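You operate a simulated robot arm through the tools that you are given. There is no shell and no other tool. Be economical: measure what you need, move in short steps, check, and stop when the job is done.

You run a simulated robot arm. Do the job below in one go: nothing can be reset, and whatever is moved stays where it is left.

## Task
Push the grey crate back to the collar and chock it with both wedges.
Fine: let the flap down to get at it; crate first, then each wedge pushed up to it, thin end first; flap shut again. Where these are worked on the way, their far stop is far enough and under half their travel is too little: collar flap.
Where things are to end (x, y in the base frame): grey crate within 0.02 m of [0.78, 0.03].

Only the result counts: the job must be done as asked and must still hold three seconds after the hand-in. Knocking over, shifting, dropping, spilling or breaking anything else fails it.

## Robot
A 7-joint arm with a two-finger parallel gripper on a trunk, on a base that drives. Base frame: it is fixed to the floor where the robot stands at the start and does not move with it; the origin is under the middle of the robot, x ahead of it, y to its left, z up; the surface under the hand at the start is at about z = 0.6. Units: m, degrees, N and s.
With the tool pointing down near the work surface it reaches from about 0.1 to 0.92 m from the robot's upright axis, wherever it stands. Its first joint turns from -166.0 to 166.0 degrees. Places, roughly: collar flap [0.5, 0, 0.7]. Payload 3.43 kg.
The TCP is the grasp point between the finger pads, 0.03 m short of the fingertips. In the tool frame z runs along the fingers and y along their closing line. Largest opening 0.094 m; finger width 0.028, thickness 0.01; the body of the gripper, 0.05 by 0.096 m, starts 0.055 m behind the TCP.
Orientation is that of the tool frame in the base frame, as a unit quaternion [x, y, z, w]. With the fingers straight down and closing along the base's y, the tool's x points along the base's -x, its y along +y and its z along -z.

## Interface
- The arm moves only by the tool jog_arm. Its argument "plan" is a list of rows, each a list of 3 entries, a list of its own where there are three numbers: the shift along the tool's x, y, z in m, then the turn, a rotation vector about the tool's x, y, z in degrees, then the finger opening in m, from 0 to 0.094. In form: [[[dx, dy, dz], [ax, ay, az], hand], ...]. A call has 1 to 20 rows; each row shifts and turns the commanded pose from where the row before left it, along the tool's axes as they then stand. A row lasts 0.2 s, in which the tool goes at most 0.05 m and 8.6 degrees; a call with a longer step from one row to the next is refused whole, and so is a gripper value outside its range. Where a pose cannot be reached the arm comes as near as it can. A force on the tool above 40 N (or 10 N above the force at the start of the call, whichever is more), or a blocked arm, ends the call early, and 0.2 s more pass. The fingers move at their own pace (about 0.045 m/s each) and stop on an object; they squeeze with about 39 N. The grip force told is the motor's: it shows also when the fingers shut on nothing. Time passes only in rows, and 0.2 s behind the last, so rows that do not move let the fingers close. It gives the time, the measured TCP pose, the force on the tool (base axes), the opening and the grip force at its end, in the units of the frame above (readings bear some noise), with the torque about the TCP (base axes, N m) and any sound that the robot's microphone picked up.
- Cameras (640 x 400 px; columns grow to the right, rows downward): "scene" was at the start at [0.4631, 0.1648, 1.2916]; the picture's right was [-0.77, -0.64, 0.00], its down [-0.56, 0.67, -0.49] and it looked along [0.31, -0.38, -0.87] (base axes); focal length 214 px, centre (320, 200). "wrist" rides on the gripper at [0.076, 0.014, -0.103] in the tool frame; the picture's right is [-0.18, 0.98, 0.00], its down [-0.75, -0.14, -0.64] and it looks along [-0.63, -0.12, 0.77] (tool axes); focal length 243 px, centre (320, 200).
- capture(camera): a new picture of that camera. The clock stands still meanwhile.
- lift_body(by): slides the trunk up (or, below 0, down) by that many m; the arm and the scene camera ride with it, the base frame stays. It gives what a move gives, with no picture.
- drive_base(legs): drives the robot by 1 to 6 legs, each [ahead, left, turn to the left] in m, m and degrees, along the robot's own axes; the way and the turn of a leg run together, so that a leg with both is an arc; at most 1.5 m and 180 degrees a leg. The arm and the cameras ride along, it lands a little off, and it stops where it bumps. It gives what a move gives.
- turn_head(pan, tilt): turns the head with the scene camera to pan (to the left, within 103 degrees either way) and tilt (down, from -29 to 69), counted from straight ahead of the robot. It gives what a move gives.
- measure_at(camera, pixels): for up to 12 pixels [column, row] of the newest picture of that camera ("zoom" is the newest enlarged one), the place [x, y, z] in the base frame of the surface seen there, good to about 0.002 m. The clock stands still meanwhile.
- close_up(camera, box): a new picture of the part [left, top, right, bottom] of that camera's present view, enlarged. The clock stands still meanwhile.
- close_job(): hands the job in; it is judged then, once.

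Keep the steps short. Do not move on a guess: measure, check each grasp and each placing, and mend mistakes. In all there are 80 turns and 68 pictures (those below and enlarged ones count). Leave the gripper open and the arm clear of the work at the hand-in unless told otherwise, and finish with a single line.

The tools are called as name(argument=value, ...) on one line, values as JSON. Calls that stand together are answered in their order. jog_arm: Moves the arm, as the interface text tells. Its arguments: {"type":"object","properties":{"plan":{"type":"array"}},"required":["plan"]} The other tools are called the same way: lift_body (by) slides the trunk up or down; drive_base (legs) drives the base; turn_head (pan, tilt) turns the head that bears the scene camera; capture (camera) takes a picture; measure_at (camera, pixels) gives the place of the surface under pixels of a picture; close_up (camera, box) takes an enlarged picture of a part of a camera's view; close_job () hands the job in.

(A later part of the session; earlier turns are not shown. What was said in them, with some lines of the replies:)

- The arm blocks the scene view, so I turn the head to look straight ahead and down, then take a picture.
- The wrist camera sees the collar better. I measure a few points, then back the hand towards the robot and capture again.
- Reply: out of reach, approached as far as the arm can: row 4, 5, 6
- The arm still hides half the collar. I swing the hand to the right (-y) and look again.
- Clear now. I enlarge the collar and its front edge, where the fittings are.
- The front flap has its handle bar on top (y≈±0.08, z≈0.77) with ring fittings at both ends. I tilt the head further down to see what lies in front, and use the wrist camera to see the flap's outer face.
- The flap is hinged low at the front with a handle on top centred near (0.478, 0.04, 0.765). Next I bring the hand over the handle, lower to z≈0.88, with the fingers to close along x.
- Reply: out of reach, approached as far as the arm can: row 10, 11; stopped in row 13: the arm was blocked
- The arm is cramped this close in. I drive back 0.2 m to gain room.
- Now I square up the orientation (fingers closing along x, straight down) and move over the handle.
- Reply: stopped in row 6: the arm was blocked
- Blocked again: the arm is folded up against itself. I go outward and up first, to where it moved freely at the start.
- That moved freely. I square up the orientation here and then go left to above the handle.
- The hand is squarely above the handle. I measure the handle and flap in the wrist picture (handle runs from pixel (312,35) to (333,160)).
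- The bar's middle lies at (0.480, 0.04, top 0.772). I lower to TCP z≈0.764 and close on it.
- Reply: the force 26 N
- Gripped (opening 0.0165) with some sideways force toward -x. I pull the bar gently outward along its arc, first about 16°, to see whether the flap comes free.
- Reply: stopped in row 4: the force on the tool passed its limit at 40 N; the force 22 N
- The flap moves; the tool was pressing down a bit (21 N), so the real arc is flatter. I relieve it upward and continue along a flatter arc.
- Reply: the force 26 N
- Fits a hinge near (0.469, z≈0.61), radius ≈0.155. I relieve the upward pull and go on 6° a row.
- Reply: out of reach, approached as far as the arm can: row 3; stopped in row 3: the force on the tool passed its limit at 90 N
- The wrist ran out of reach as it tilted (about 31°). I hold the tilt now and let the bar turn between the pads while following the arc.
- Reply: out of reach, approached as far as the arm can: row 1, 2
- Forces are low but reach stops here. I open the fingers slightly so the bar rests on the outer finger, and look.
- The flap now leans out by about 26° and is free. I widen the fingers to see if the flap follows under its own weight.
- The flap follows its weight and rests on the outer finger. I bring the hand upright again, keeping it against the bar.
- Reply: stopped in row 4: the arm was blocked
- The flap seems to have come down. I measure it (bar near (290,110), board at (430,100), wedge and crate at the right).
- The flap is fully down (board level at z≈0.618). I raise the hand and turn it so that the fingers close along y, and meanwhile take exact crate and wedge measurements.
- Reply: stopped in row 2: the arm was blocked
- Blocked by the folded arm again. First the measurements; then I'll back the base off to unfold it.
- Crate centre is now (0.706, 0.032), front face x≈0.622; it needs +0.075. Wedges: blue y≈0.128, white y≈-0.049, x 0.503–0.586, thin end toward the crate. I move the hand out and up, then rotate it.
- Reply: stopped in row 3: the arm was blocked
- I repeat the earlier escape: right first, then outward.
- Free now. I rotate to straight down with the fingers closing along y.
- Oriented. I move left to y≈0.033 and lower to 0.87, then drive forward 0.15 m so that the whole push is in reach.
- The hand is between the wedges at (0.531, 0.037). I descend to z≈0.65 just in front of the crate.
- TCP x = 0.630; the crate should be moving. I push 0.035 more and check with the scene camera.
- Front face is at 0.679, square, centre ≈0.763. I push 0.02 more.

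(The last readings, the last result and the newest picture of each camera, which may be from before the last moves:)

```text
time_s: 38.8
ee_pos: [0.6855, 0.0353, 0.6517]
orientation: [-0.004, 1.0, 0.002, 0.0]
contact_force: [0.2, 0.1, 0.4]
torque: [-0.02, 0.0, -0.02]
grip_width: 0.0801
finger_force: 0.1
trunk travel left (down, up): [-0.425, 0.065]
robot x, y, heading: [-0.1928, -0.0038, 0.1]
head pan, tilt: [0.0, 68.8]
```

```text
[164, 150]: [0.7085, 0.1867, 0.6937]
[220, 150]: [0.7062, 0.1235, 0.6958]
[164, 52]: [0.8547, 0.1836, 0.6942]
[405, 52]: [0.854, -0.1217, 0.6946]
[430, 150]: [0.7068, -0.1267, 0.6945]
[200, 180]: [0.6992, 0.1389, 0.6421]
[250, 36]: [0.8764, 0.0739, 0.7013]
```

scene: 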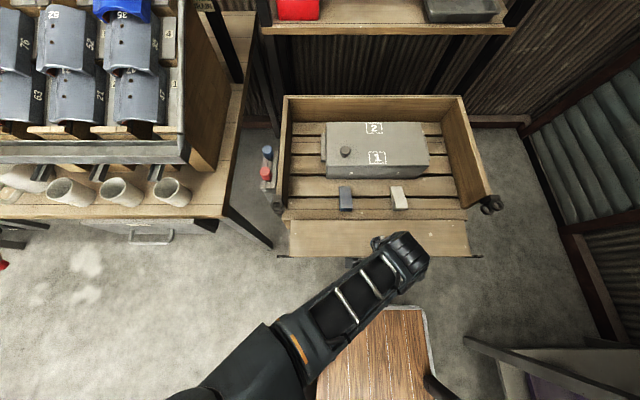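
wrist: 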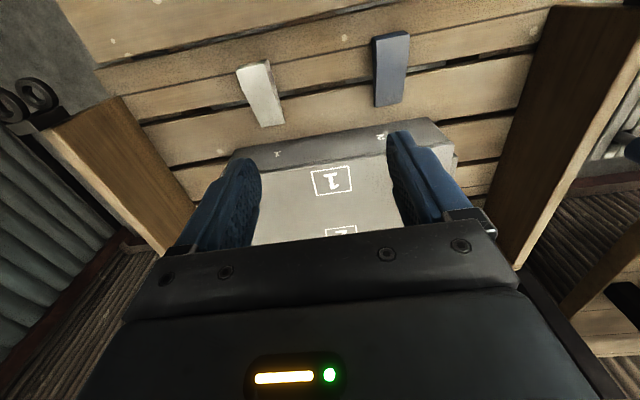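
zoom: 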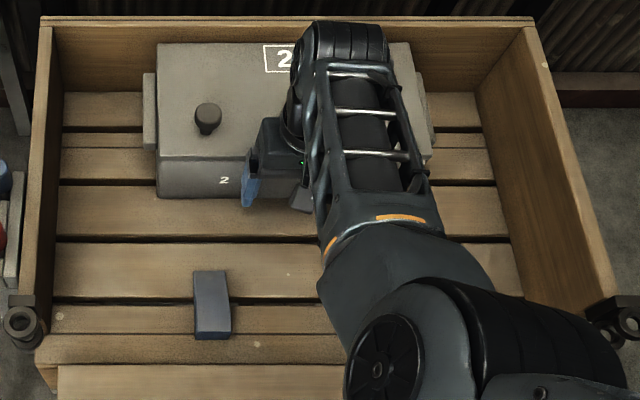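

The crate is at centre ≈(0.783, 0.031), square. I leave a stop there and move to the blue wedge: back off, up, then over (0.525, 0.128).

jog_arm(plan=[[[0.025, 0, 0], [0, 0, 0], 0.08], [[0.03, 0, 0], [0, 0, 0], 0.08], [[0.025, 0, -0.02], [0, 0, 0], 0.08], [[0.02, 0.0, -0.04], [0, 0, 0], 0.08], [[0.02, 0.03, -0.03], [0, 0, 0], 0.08], [[0.02, 0.03, 0], [0, 0, 0], 0.08], [[0.02, 0.033, 0], [0, 0, 0], 0.08]])

capture(camera="wrist")

capture(camera="scene")

```text
time_s: 40.4
ee_pos: [0.5228, 0.1263, 0.7418]
orientation: [-0.004, 1.0, 0.0, 0.0]
contact_force: [-0.1, -0.6, 0.5]
torque: [-0.01, 0.02, 0.02]
grip_width: 0.08
finger_force: 0.1
trunk travel left (down, up): [-0.425, 0.065]
robot x, y, heading: [-0.1907, 0.0017, -0.1]
head pan, tilt: [0.0, 68.8]
```

```text
37 pictures are left
```

wrist: 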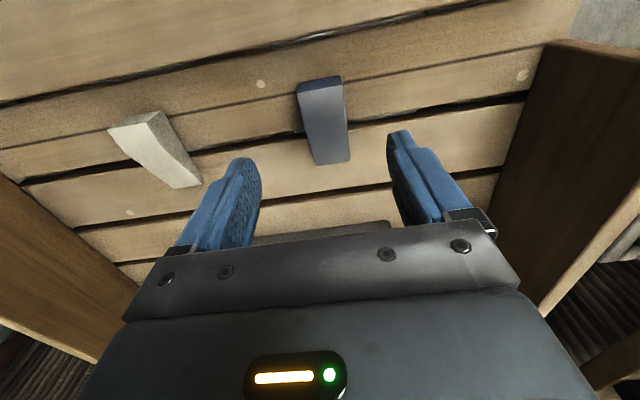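

```text
36 pictures are left
```

scene: 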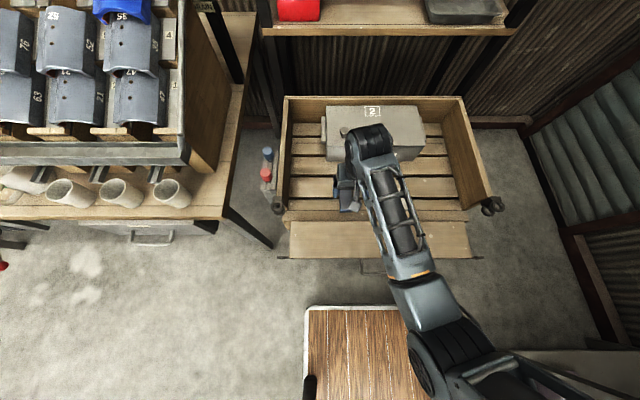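

measure_at(camera="wrist", pixels=[[302, 94], [340, 84], [318, 160], [346, 157], [325, 120], [322, 84], [145, 118], [118, 135], [160, 116], [194, 182], [172, 186], [155, 150]])

```text
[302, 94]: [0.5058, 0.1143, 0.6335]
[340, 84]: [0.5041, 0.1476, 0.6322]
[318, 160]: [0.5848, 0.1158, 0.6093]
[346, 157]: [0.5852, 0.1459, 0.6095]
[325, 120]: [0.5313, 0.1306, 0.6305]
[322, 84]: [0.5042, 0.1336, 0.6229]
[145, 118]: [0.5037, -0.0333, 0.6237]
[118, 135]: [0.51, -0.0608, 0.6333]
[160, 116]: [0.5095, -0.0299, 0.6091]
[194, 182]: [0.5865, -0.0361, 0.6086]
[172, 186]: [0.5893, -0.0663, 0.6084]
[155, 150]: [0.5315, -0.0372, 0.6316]
```

Blue wedge centre y≈0.130. I descend over it to TCP z≈0.640 and close gently on its sides.

jog_arm(plan=[[[0, 0.002, 0.035], [0, 0, 0], 0.08], [[0, 0.001, 0.035], [0, 0, 0], 0.08], [[0, 0, 0.031], [0, 0, 0], 0.08], [[0, 0, 0], [0, 0, 0], 0.04], [[0, 0, 0], [0, 0, 0], 0.02], [[0, 0, 0], [0, 0, 0], 0.02], [[0, 0, 0], [0, 0, 0], 0.02]])

```text
time_s: 42.0
ee_pos: [0.5262, 0.1287, 0.64]
orientation: [-0.003, 1.0, 0.001, -0.001]
contact_force: [-0.2, -0.5, -0.2]
torque: [-0.01, 0.01, -0.02]
grip_width: 0.0389
finger_force: 39.0
trunk travel left (down, up): [-0.425, 0.065]
robot x, y, heading: [-0.1938, 0.0019, 0.0]
head pan, tilt: [0.0, 68.8]
```

Gripped at 0.039 wide. I slide it 0.105 toward the crate and look.

jog_arm(plan=[[[-0.02, 0, 0], [0, 0, 0], 0.02], [[-0.025, 0, 0], [0, 0, 0], 0.02], [[-0.025, 0, 0], [0, 0, 0], 0.02], [[-0.02, 0, 0], [0, 0, 0], 0.02], [[-0.015, 0, 0], [0, 0, 0], 0.02]])

capture(camera="wrist")

close_up(camera="scene", box=[270, 90, 430, 190])

```text
time_s: 43.2
ee_pos: [0.6312, 0.1311, 0.6406]
orientation: [-0.004, 1.0, 0.001, 0.0]
contact_force: [-1.5, 0.5, 6.8]
torque: [-0.15, 0.05, -0.05]
grip_width: 0.0387
finger_force: 38.9
trunk travel left (down, up): [-0.425, 0.065]
robot x, y, heading: [-0.1933, 0.0025, 0.5]
head pan, tilt: [0.0, 68.8]
```

```text
35 pictures are left
```

wrist: 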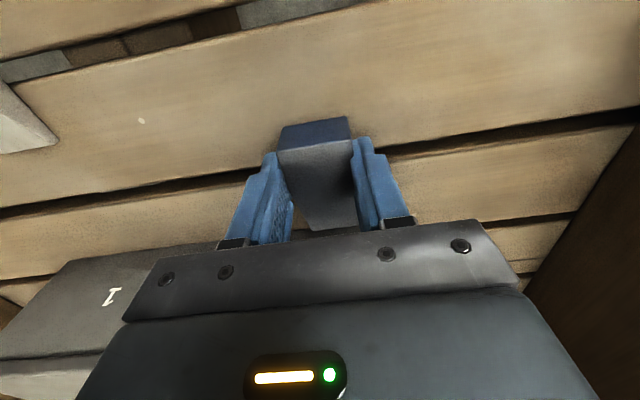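

```text
4.00 times, centred on (350, 140) of scene
```

zoom: 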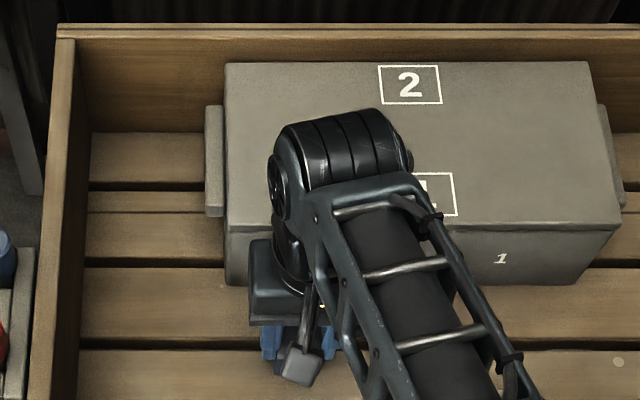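

measure_at(camera="zoom", pixels=[[540, 262], [240, 262], [585, 70], [235, 70]])

measure_at(camera="wrist", pixels=[[284, 146], [345, 134], [310, 225], [350, 220], [320, 180], [315, 130]])

```text
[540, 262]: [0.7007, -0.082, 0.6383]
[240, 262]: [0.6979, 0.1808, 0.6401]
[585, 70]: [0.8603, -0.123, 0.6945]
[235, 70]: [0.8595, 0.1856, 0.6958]
```

```text
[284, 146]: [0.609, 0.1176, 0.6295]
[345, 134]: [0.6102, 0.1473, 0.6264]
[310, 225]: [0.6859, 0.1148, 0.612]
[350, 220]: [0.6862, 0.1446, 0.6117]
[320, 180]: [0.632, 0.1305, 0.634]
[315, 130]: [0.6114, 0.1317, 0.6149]
```

About 7 mm gap remains. I slide 8 mm more in small steps until it touches, then open the fingers.

jog_arm(plan=[[[-0.004, 0, 0], [0, 0, 0], 0.02], [[-0.003, 0, 0], [0, 0, 0], 0.02], [[-0.002, 0, 0], [0, 0, 0], 0.02]])

close_up(camera="wrist", box=[220, 100, 420, 225])

close_up(camera="scene", box=[270, 90, 430, 190])

measure_at(camera="zoom", pixels=[[540, 262], [240, 262], [585, 70], [235, 70], [240, 280], [242, 245]])

```text
time_s: 44.0
ee_pos: [0.6349, 0.131, 0.6385]
orientation: [-0.004, 1.0, 0.001, -0.004]
contact_force: [-31.2, 5.1, 15.6]
torque: [-0.02, 0.66, -0.23]
grip_width: 0.039
finger_force: 39.1
trunk travel left (down, up): [-0.425, 0.065]
robot x, y, heading: [-0.1964, 0.0021, 0.1]
head pan, tilt: [0.0, 68.8]
```

```text
3.20 times, centred on (320, 162) of wrist
```

zoom: 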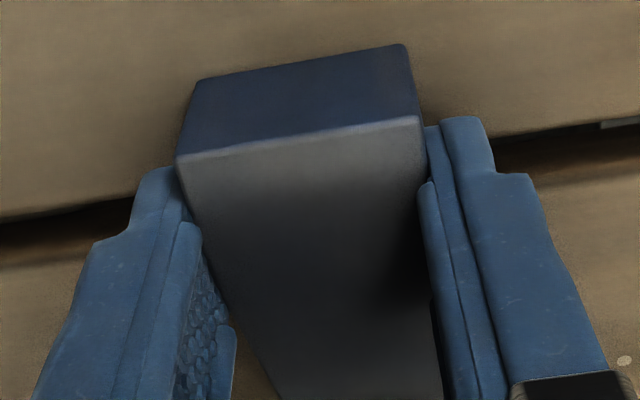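

```text
4.00 times, centred on (350, 140) of scene
```

zoom: 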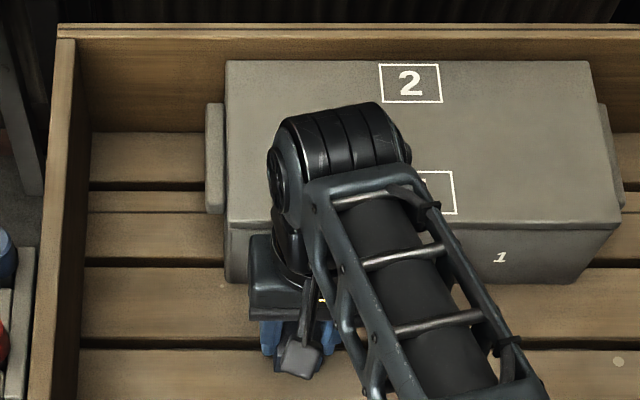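

```text
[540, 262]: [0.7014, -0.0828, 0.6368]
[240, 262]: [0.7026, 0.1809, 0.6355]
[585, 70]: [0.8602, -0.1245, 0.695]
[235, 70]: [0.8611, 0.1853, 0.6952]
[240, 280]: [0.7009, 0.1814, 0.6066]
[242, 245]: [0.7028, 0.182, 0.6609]
```

The wedge is in contact (31 N, arm stopped at it), and the crate barely moved (front ≈0.701). I open and rise, then go over the white wedge at (0.527, -0.049).

jog_arm(plan=[[[0, 0, 0], [0, 0, 0], 0.08], [[0, 0, 0], [0, 0, 0], 0.08], [[0, 0, 0], [0, 0, 0], 0.08], [[0, 0, -0.035], [0, 0, 0], 0.08], [[0, 0, -0.035], [0, 0, 0], 0.08], [[0.005, -0.01, -0.03], [0, 0, 0], 0.08], [[0.02, -0.035, 0], [0, 0, 0], 0.08], [[0.02, -0.035, 0], [0, 0, 0], 0.08], [[0.02, -0.035, 0], [0, 0, 0], 0.08], [[0.02, -0.035, 0], [0, 0, 0], 0.08], [[0.02, -0.03, 0], [0, 0, 0], 0.08]])

capture(camera="wrist")

close_up(camera="scene", box=[270, 90, 430, 190])

```text
time_s: 46.4
ee_pos: [0.5328, -0.0503, 0.7394]
orientation: [-0.005, 1.0, 0.001, -0.001]
contact_force: [0.1, -0.2, -0.6]
torque: [-0.03, 0.0, 0.01]
grip_width: 0.08
finger_force: 0.0
trunk travel left (down, up): [-0.425, 0.065]
robot x, y, heading: [-0.1952, 0.0014, 0.1]
head pan, tilt: [0.0, 68.8]
```

```text
31 pictures are left
```

wrist: 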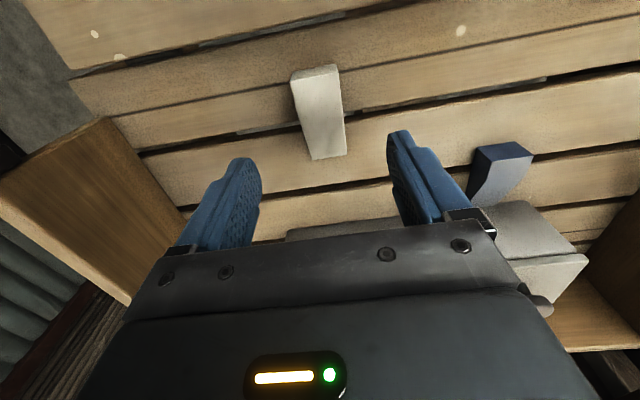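

```text
4.00 times, centred on (350, 140) of scene
```

zoom: 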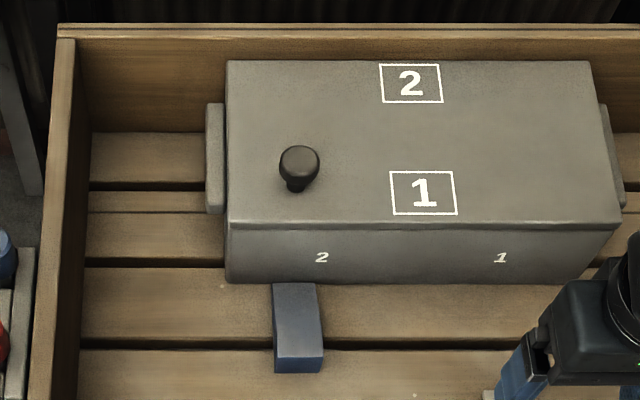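

The blue wedge sits against the crate. Now I descend on the white wedge and grip it.

jog_arm(plan=[[[0.004, 0.001, 0.035], [0, 0, 0], 0.08], [[0.003, 0, 0.035], [0, 0, 0], 0.08], [[0, 0, 0.029], [0, 0, 0], 0.08], [[0, 0, 0], [0, 0, 0], 0.04], [[0, 0, 0], [0, 0, 0], 0.02], [[0, 0, 0], [0, 0, 0], 0.02], [[0, 0, 0], [0, 0, 0], 0.02]])

jog_arm(plan=[[[-0.02, 0, 0], [0, 0, 0], 0.02], [[-0.025, 0, 0], [0, 0, 0], 0.02], [[-0.025, 0, 0], [0, 0, 0], 0.02], [[-0.02, 0, 0], [0, 0, 0], 0.02], [[-0.013, 0, 0], [0, 0, 0], 0.02]])

capture(camera="wrist")

```text
time_s: 48.0
ee_pos: [0.5261, -0.0475, 0.6416]
orientation: [-0.003, 1.0, 0.001, -0.001]
contact_force: [0.5, 0.2, 0.9]
torque: [0.01, 0.0, -0.02]
grip_width: 0.0387
finger_force: 39.5
trunk travel left (down, up): [-0.425, 0.065]
robot x, y, heading: [-0.1933, 0.0024, 0.3]
head pan, tilt: [0.0, 68.8]
```

```text
time_s: 49.2
ee_pos: [0.6311, -0.0474, 0.6408]
orientation: [-0.003, 1.0, 0.001, -0.001]
contact_force: [-4.2, -0.3, 17.0]
torque: [-0.2, 0.19, -0.06]
grip_width: 0.0389
finger_force: 39.3
trunk travel left (down, up): [-0.425, 0.065]
robot x, y, heading: [-0.1938, 0.0002, -0.0]
head pan, tilt: [0.0, 68.8]
```

```text
29 pictures are left
```

wrist: 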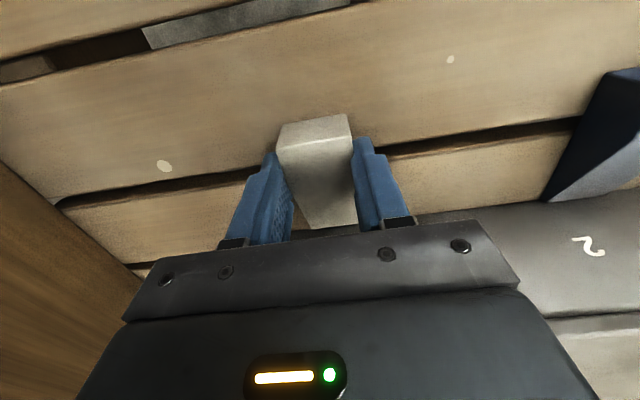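

Same as before; I push the last few mm to contact.

jog_arm(plan=[[[-0.004, 0, -0.001], [0, 0, 0], 0.02], [[-0.003, 0, 0], [0, 0, 0], 0.02], [[-0.002, 0, 0], [0, 0, 0], 0.02]])

```text
time_s: 50.0
ee_pos: [0.637, -0.0467, 0.641]
orientation: [-0.004, 1.0, 0.002, -0.005]
contact_force: [-30.0, 4.8, 16.0]
torque: [-0.07, 0.67, -0.16]
grip_width: 0.039
finger_force: 38.5
trunk travel left (down, up): [-0.425, 0.065]
robot x, y, heading: [-0.1956, 0.0033, 0.2]
head pan, tilt: [0.0, 68.8]
```

Contact (30 N). I release, rise, and check both wedges.

jog_arm(plan=[[[0, 0, 0], [0, 0, 0], 0.08], [[0, 0, 0], [0, 0, 0], 0.08], [[0, 0, 0], [0, 0, 0], 0.08], [[0, 0, -0.035], [0, 0, 0], 0.08], [[0, 0, -0.04], [0, 0, 0], 0.08], [[0.02, -0.02, -0.04], [0, 0, 0], 0.08], [[0.02, -0.04, -0.02], [0, 0, 0], 0.08], [[0.02, -0.04, -0.02], [0, 0, 0], 0.08], [[0.01, -0.045, -0.02], [0, 0, 0], 0.08], [[0.01, -0.045, -0.02], [0, 0, 0], 0.08]])

close_up(camera="scene", box=[270, 90, 470, 215])

```text
refused: row 9 steps farther than a row can; nothing moved
```

```text
3.20 times, centred on (370, 152) of scene
```

zoom: 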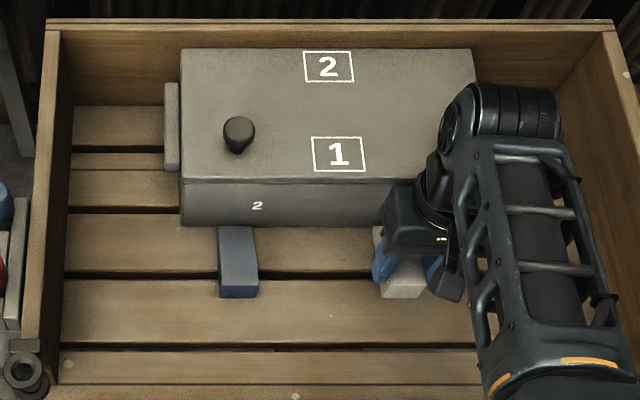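

One row was too long; I resend it with shorter steps.

jog_arm(plan=[[[0, 0, 0], [0, 0, 0], 0.08], [[0, 0, 0], [0, 0, 0], 0.08], [[0, 0, 0], [0, 0, 0], 0.08], [[0, 0, -0.035], [0, 0, 0], 0.08], [[0, 0, -0.04], [0, 0, 0], 0.08], [[0.02, -0.02, -0.035], [0, 0, 0], 0.08], [[0.02, -0.035, -0.02], [0, 0, 0], 0.08], [[0.02, -0.035, -0.02], [0, 0, 0], 0.08], [[0.01, -0.04, -0.02], [0, 0, 0], 0.08], [[0.01, -0.04, -0.02], [0, 0, 0], 0.08], [[0.01, -0.04, -0.02], [0, 0, 0], 0.08]])

close_up(camera="scene", box=[270, 90, 470, 215])

measure_at(camera="zoom", pixels=[[190, 205], [440, 205], [185, 52], [470, 52], [230, 228], [240, 290], [388, 228], [400, 290], [185, 180], [490, 176], [240, 222], [385, 222]])

```text
time_s: 52.4
ee_pos: [0.5514, -0.2578, 0.8506]
orientation: [-0.003, 1.0, 0.0, -0.001]
contact_force: [-0.1, 0.7, 1.0]
torque: [0.0, 0.02, 0.01]
grip_width: 0.08
finger_force: 0.2
trunk travel left (down, up): [-0.425, 0.065]
robot x, y, heading: [-0.1963, -0.0014, 0.2]
head pan, tilt: [0.0, 68.8]
```

```text
3.20 times, centred on (370, 152) of scene
```

zoom: 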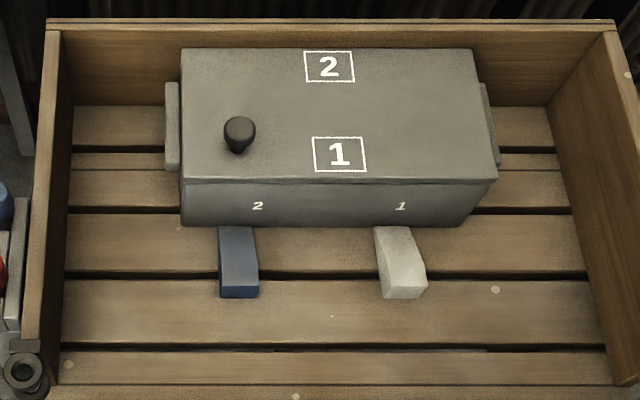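

```text
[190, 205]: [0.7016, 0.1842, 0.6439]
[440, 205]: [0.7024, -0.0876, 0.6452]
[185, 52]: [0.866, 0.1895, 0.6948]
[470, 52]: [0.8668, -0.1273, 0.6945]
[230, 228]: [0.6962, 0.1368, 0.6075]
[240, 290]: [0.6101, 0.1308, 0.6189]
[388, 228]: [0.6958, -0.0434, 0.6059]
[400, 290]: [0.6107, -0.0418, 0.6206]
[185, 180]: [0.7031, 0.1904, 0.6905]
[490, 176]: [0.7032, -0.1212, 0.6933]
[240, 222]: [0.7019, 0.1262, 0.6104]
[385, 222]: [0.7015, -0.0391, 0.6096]
```

Crate centre ≈(0.785, 0.031). I zoom tightly on the wedge tips to be sure they touch.

close_up(camera="scene", box=[330, 150, 410, 200])

capture(camera="wrist")

measure_at(camera="zoom", pixels=[[80, 65], [80, 72], [80, 80], [80, 90], [475, 65], [475, 72], [475, 80], [475, 90], [90, 185], [530, 185], [80, 60], [475, 60]])

```text
8.00 times, centred on (370, 175) of scene
```

zoom: 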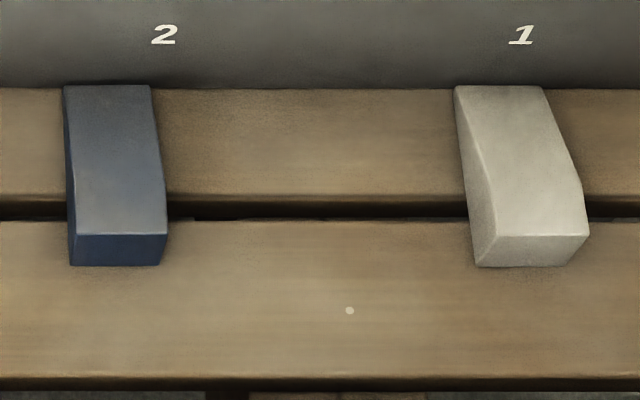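

```text
25 pictures are left
```

wrist: 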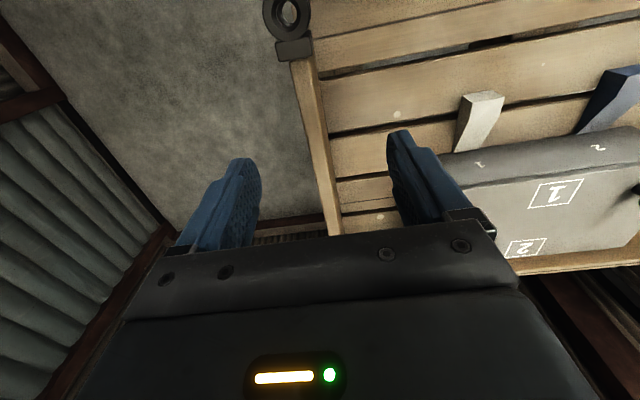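

```text
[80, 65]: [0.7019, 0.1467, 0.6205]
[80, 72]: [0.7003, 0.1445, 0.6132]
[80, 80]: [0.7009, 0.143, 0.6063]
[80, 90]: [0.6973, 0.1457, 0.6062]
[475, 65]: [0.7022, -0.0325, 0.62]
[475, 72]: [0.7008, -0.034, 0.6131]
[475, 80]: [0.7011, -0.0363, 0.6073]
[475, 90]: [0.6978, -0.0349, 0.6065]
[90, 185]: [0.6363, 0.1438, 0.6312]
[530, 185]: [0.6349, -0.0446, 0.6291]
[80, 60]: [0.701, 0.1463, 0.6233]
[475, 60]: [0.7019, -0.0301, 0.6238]
```

Both thin ends touch the crate face. Now the flap: I drive back 0.19 m so the bar at (0.309, 0.04, 0.613) is at a comfortable reach, then turn the hand so the fingers close along x.

drive_base(legs=[[-0.19, 0, 0]])

jog_arm(plan=[[[0, 0, 0], [0, 0, 8.2], 0.08], [[0, 0, 0], [0, 0, 8.2], 0.08], [[0, 0, 0], [0, 0, 8.2], 0.08], [[0, 0, 0], [0, 0, 8.2], 0.08], [[0, 0, 0], [0, 0, 8.2], 0.08], [[0, 0, 0], [0, 0, 8.2], 0.08], [[0, 0, 0], [0, 0, 8.2], 0.08], [[0, 0, 0], [0, 0, 8.2], 0.08], [[0, 0, 0], [0, 0, 8.2], 0.08], [[0, 0, 0], [0, 0, 8.2], 0.08], [[0, 0, 0], [0, 0, 8.0], 0.08]])

```text
time_s: 54.0
ee_pos: [0.3602, -0.2584, 0.8495]
orientation: [-0.004, 1.0, 0.001, -0.001]
contact_force: [-0.1, -0.2, -0.6]
torque: [-0.01, 0.02, 0.0]
grip_width: 0.0799
finger_force: 0.0
trunk travel left (down, up): [-0.425, 0.065]
robot x, y, heading: [-0.3851, 0.0037, 0.3]
head pan, tilt: [0.0, 68.8]
```

```text
time_s: 56.4
ee_pos: [0.36, -0.2588, 0.8507]
orientation: [0.705, 0.709, -0.001, -0.002]
contact_force: [0.6, -0.1, 0.7]
torque: [0.0, 0.01, 0.02]
grip_width: 0.0802
finger_force: 0.0
trunk travel left (down, up): [-0.425, 0.065]
robot x, y, heading: [-0.3881, -0.0018, 0.0]
head pan, tilt: [0.0, 68.8]
```

Good. Now over the bar.

jog_arm(plan=[[[0.0374, -0.0064, 0.0125], [0, 0, 0], 0.08], [[0.0374, -0.0064, 0.0125], [0, 0, 0], 0.08], [[0.0374, -0.0064, 0.0125], [0, 0, 0], 0.08], [[0.0374, -0.0064, 0.0125], [0, 0, 0], 0.08], [[0.0374, -0.0064, 0.0125], [0, 0, 0], 0.08], [[0.0374, -0.0064, 0.0125], [0, 0, 0], 0.08], [[0.0374, -0.0064, 0.0125], [0, 0, 0], 0.08], [[0.0374, -0.0064, 0.0125], [0, 0, 0], 0.08]])

capture(camera="wrist")

```text
time_s: 58.2
ee_pos: [0.3068, 0.0404, 0.7529]
orientation: [0.705, 0.709, 0.0, -0.001]
contact_force: [-1.0, 0.5, -0.8]
torque: [0.01, -0.02, -0.01]
grip_width: 0.08
finger_force: 0.1
trunk travel left (down, up): [-0.425, 0.065]
robot x, y, heading: [-0.385, -0.0013, -0.0]
head pan, tilt: [0.0, 68.8]
```

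```text
24 pictures are left
```

wrist: 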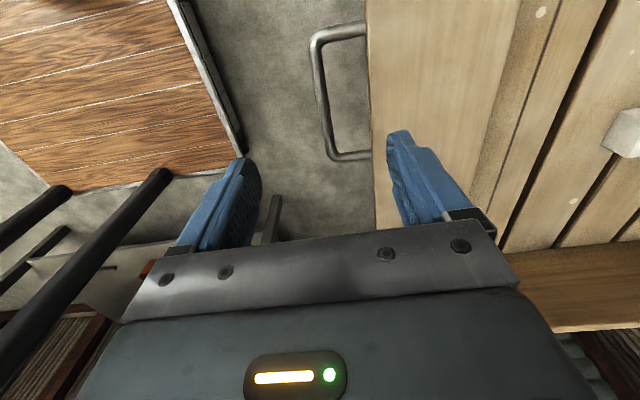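

measure_at(camera="wrist", pixels=[[319, 70], [322, 110], [326, 130], [345, 30], [350, 155], [374, 60], [376, 140], [490, 60], [470, 150]])

```text
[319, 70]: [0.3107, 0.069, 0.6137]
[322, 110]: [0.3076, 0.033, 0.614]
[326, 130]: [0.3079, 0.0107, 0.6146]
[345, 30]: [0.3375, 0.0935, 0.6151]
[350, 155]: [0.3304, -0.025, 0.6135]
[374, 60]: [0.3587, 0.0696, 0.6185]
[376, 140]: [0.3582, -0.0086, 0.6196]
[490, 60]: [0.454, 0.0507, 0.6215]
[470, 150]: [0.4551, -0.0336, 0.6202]
```

Bar centre (0.3085, 0.037, ≈0.607); the gap to the board edge is 0.317–0.358. I set the opening to 0.05, descend to z≈0.608 and close.

jog_arm(plan=[[[0, 0.0015, 0], [0, 0, 0], 0.05], [[0, 0, 0.02], [0, 0, 0], 0.05], [[0, 0, 0.035], [0, 0, 0], 0.05], [[0, 0, 0.035], [0, 0, 0], 0.05], [[0, 0, 0.035], [0, 0, 0], 0.05], [[0, 0, 0.02], [0, 0, 0], 0.05], [[0, 0, 0], [0, 0, 0], 0.0], [[0, 0, 0], [0, 0, 0], 0.0], [[0, 0, 0], [0, 0, 0], 0.0], [[0, 0, 0], [0, 0, 0], 0.0]])

```text
time_s: 60.4
ee_pos: [0.3103, 0.0403, 0.6073]
orientation: [0.705, 0.709, 0.002, 0.0]
contact_force: [14.2, 2.4, -2.1]
torque: [-0.18, 0.04, -1.01]
grip_width: 0.0164
finger_force: 44.8
trunk travel left (down, up): [-0.425, 0.065]
robot x, y, heading: [-0.3839, -0.0019, 0.0]
head pan, tilt: [0.0, 68.8]
```

Gripped. Refit of hinge: (0.4704, 0.604), radius 0.160. I swing the bar up along that arc with the tool vertical, first 28°.

jog_arm(plan=[[[0, 0.0016, -0.0195], [0, 0, 0], 0.0], [[0, 0.0039, -0.0192], [0, 0, 0], 0.0], [[0, 0.0062, -0.0186], [0, 0, 0], 0.0], [[0, 0.0084, -0.0177], [0, 0, 0], 0.0]])

```text
time_s: 61.5
ee_pos: [0.3313, 0.0414, 0.682]
orientation: [0.705, 0.709, 0.003, 0.001]
contact_force: [9.9, 2.3, -7.9]
torque: [-0.31, 0.06, -1.06]
grip_width: 0.016
finger_force: 45.0
trunk travel left (down, up): [-0.425, 0.065]
robot x, y, heading: [-0.3835, 0.0037, -0.2]
head pan, tilt: [0.0, 68.8]
stopped in row 4: the force on the tool passed its limit at 42 N (the readings are from after the stop); the commanded pose is now the measured one
```

It follows. I continue the arc in short calls.

jog_arm(plan=[[[0, 0.0095, -0.0161], [0, 0, 0], 0.0], [[0, 0.0125, -0.0151], [0, 0, 0], 0.0], [[0, 0.0142, -0.0135], [0, 0, 0], 0.0]])

```text
time_s: 62.3
ee_pos: [0.367, 0.0398, 0.7251]
orientation: [0.705, 0.709, 0.0, 0.001]
contact_force: [13.9, -2.2, -19.9]
torque: [-0.64, 0.03, -0.91]
grip_width: 0.0164
finger_force: 44.9
trunk travel left (down, up): [-0.425, 0.065]
robot x, y, heading: [-0.386, -0.0001, 0.1]
head pan, tilt: [0.0, 68.8]
```

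Force points to the hinge (radius ≈1.5 mm too large); I correct inward and go on.

jog_arm(plan=[[[0, 0.0165, -0.0106], [0, 0, 0], 0.0], [[0, 0.0171, -0.0097], [0, 0, 0], 0.0], [[0, 0.0181, -0.0075], [0, 0, 0], 0.0]])

close_up(camera="scene", box=[260, 60, 500, 210])

```text
time_s: 63.1
ee_pos: [0.4184, 0.0397, 0.7548]
orientation: [0.705, 0.709, 0.002, 0.001]
contact_force: [-4.2, -2.9, 9.0]
torque: [-0.37, -0.04, -0.77]
grip_width: 0.0162
finger_force: 45.1
trunk travel left (down, up): [-0.425, 0.065]
robot x, y, heading: [-0.3857, 0.0011, -0.1]
head pan, tilt: [0.0, 68.8]
```

```text
2.67 times, centred on (380, 135) of scene
```

zoom: 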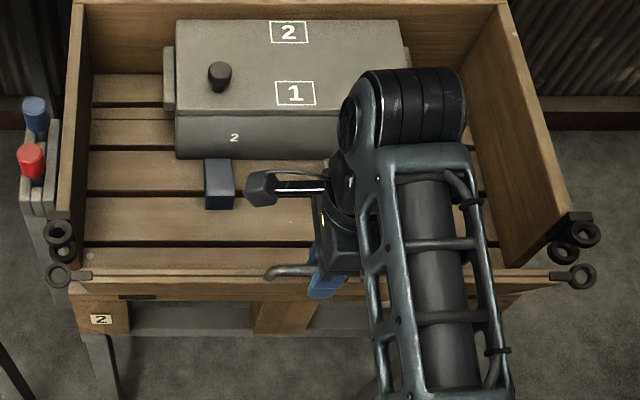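

Nearly shut, rings lining up. I continue to the closed pose (x≈0.4785).

jog_arm(plan=[[[0, 0.0189, -0.0055], [0, 0, 0], 0.0], [[0, 0.0165, -0.0028], [0, 0, 0], 0.0], [[0, 0.0112, -0.0009], [0, 0, 0], 0.0]])

jog_arm(plan=[[[0, 0.0084, -0.0001], [0, 0, 0], 0.0], [[0, 0.0045, 0.0002], [0, 0, 0], 0.0], [[0, 0.001, 0], [0, 0, 0], 0.0]])

```text
time_s: 63.9
ee_pos: [0.4654, 0.0409, 0.7633]
orientation: [0.705, 0.709, 0.001, 0.002]
contact_force: [1.2, -7.3, -1.3]
torque: [-0.18, 0.07, -0.39]
grip_width: 0.0164
finger_force: 44.9
trunk travel left (down, up): [-0.425, 0.065]
robot x, y, heading: [-0.383, -0.0003, 0.1]
head pan, tilt: [0.0, 68.8]
```

```text
time_s: 64.7
ee_pos: [0.479, 0.0403, 0.7623]
orientation: [0.705, 0.709, 0.001, 0.0]
contact_force: [0.7, -12.4, -6.9]
torque: [-0.22, 0.14, -0.33]
grip_width: 0.0163
finger_force: 45.2
trunk travel left (down, up): [-0.425, 0.065]
robot x, y, heading: [-0.3831, 0.0041, 0.1]
head pan, tilt: [0.0, 68.8]
```

At 0.479 with no x resistance yet; I press a few mm further until the stop is felt.

jog_arm(plan=[[[0, 0.002, 0], [0, 0, 0], 0.0], [[0, 0.002, 0], [0, 0, 0], 0.0], [[0, 0, 0], [0, 0, 0], 0.0]])

close_up(camera="scene", box=[260, 60, 500, 210])

```text
time_s: 65.5
ee_pos: [0.4801, 0.0407, 0.7628]
orientation: [0.705, 0.709, 0.001, -0.002]
contact_force: [-31.5, -17.7, -0.9]
torque: [0.31, 0.08, -0.29]
grip_width: 0.0164
finger_force: 45.2
trunk travel left (down, up): [-0.425, 0.065]
robot x, y, heading: [-0.3842, 0.001, -0.1]
head pan, tilt: [0.0, 68.8]
```

```text
2.67 times, centred on (380, 135) of scene
```

zoom: 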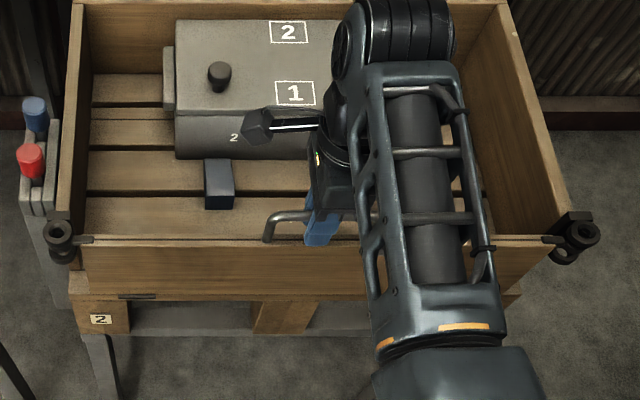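

The stop is reached (31 N, rings aligned). I relieve the strain, open the fingers and rise straight up.

jog_arm(plan=[[[-0.001, -0.0015, 0], [0, 0, 0], 0.0], [[0, 0, 0], [0, 0, 0], 0.03], [[0, 0, 0], [0, 0, 0], 0.05], [[0, 0, 0], [0, 0, 0], 0.05], [[0, 0, 0], [0, 0, 0], 0.05], [[0, 0, -0.02], [0, 0, 0], 0.05], [[0, 0, -0.03], [0, 0, 0], 0.05], [[0, 0, -0.03], [0, 0, 0], 0.05], [[0, 0, -0.03], [0, 0, 0], 0.06]])

capture(camera="wrist")

```text
time_s: 67.5
ee_pos: [0.4805, 0.0392, 0.8731]
orientation: [0.705, 0.709, 0.001, 0.0]
contact_force: [-1.0, -0.5, -0.4]
torque: [-0.04, 0.02, -0.01]
grip_width: 0.0601
finger_force: 0.1
trunk travel left (down, up): [-0.425, 0.065]
robot x, y, heading: [-0.3857, -0.0014, 0.4]
head pan, tilt: [0.0, 68.8]
```

```text
21 pictures are left
```

wrist: 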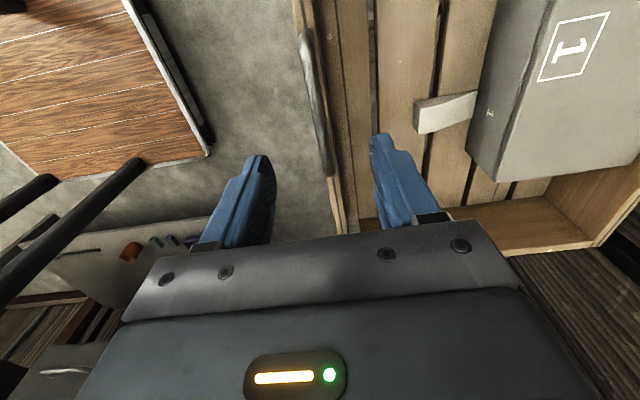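

The flap stands shut. I raise the hand clear to the right, then verify everything in the scene picture.

jog_arm(plan=[[[-0.035, 0, -0.015], [0, 0, 0], 0.08], [[-0.035, 0, -0.015], [0, 0, 0], 0.08], [[-0.035, 0, -0.01], [0, 0, 0], 0.08], [[-0.04, 0, 0], [0, 0, 0], 0.08], [[-0.04, 0, 0], [0, 0, 0], 0.08], [[-0.04, 0, 0], [0, 0, 0], 0.08], [[-0.04, 0, 0], [0, 0, 0], 0.08], [[-0.04, 0, 0], [0, 0, 0], 0.08]])

drive_base(legs=[[-0.1, 0, 0]])

turn_head(pan=0, tilt=52)

capture(camera="scene")

```text
time_s: 69.3
ee_pos: [0.4817, -0.2633, 0.9121]
orientation: [0.704, 0.71, 0.001, 0.001]
contact_force: [0.3, -0.1, -0.2]
torque: [-0.04, 0.03, 0.02]
grip_width: 0.08
finger_force: 0.0
trunk travel left (down, up): [-0.425, 0.065]
robot x, y, heading: [-0.3861, -0.0001, -0.3]
head pan, tilt: [0.0, 68.8]
```

```text
time_s: 70.5
ee_pos: [0.3799, -0.262, 0.911]
orientation: [0.704, 0.711, 0.002, 0.0]
contact_force: [0.2, -1.1, -0.2]
torque: [-0.01, 0.02, 0.04]
grip_width: 0.0801
finger_force: 0.1
trunk travel left (down, up): [-0.425, 0.065]
robot x, y, heading: [-0.4879, -0.0039, -0.0]
head pan, tilt: [0.0, 68.8]
```

```text
time_s: 71.2
ee_pos: [0.3803, -0.2625, 0.9108]
orientation: [0.704, 0.71, 0.002, 0.0]
contact_force: [0.0, 0.1, 0.7]
torque: [0.0, -0.02, -0.03]
grip_width: 0.0798
finger_force: 0.1
trunk travel left (down, up): [-0.425, 0.065]
robot x, y, heading: [-0.4859, -0.0, 0.2]
head pan, tilt: [0.0, 52.0]
```

```text
20 pictures are left
```

scene: 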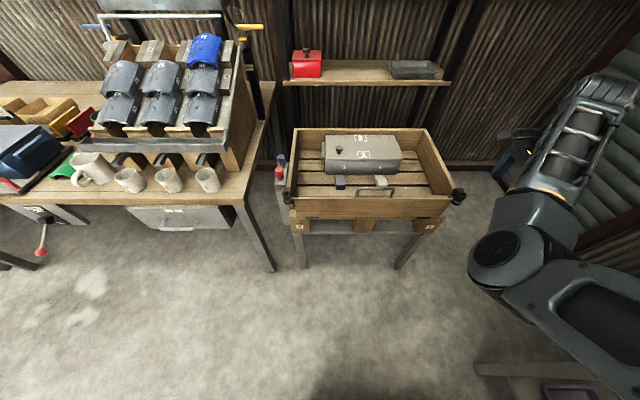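

close_up(camera="scene", box=[280, 120, 470, 239])

measure_at(camera="zoom", pixels=[[160, 175], [400, 160], [153, 58], [395, 55], [200, 190], [345, 190], [315, 228], [100, 255], [500, 250], [155, 150], [200, 205], [340, 205]])

```text
3.36 times, centred on (375, 180) of scene
```

zoom: 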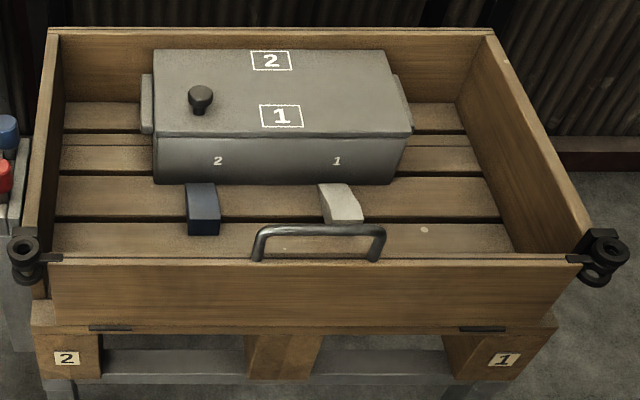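

```text
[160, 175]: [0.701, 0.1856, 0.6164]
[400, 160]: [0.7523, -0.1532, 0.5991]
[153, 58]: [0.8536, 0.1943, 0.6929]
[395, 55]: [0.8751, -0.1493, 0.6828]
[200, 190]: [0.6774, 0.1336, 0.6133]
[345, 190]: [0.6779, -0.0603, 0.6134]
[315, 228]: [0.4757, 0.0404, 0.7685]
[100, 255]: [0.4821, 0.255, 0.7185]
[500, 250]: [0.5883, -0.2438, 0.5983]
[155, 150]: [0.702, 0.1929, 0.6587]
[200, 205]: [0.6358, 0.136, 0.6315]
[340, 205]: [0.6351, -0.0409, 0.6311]
```

The flap is shut as at the start, the crate front is at 0.701 (centre about (0.785, 0.031)), and both wedges touch it. The gripper is open and clear, so I hand in.

close_job()

```text
The job is handed in.
```

The grey crate is pushed back to about (0.785, 0.031), both wedges are against it thin end first, and the collar flap is shut again; the job is handed in.
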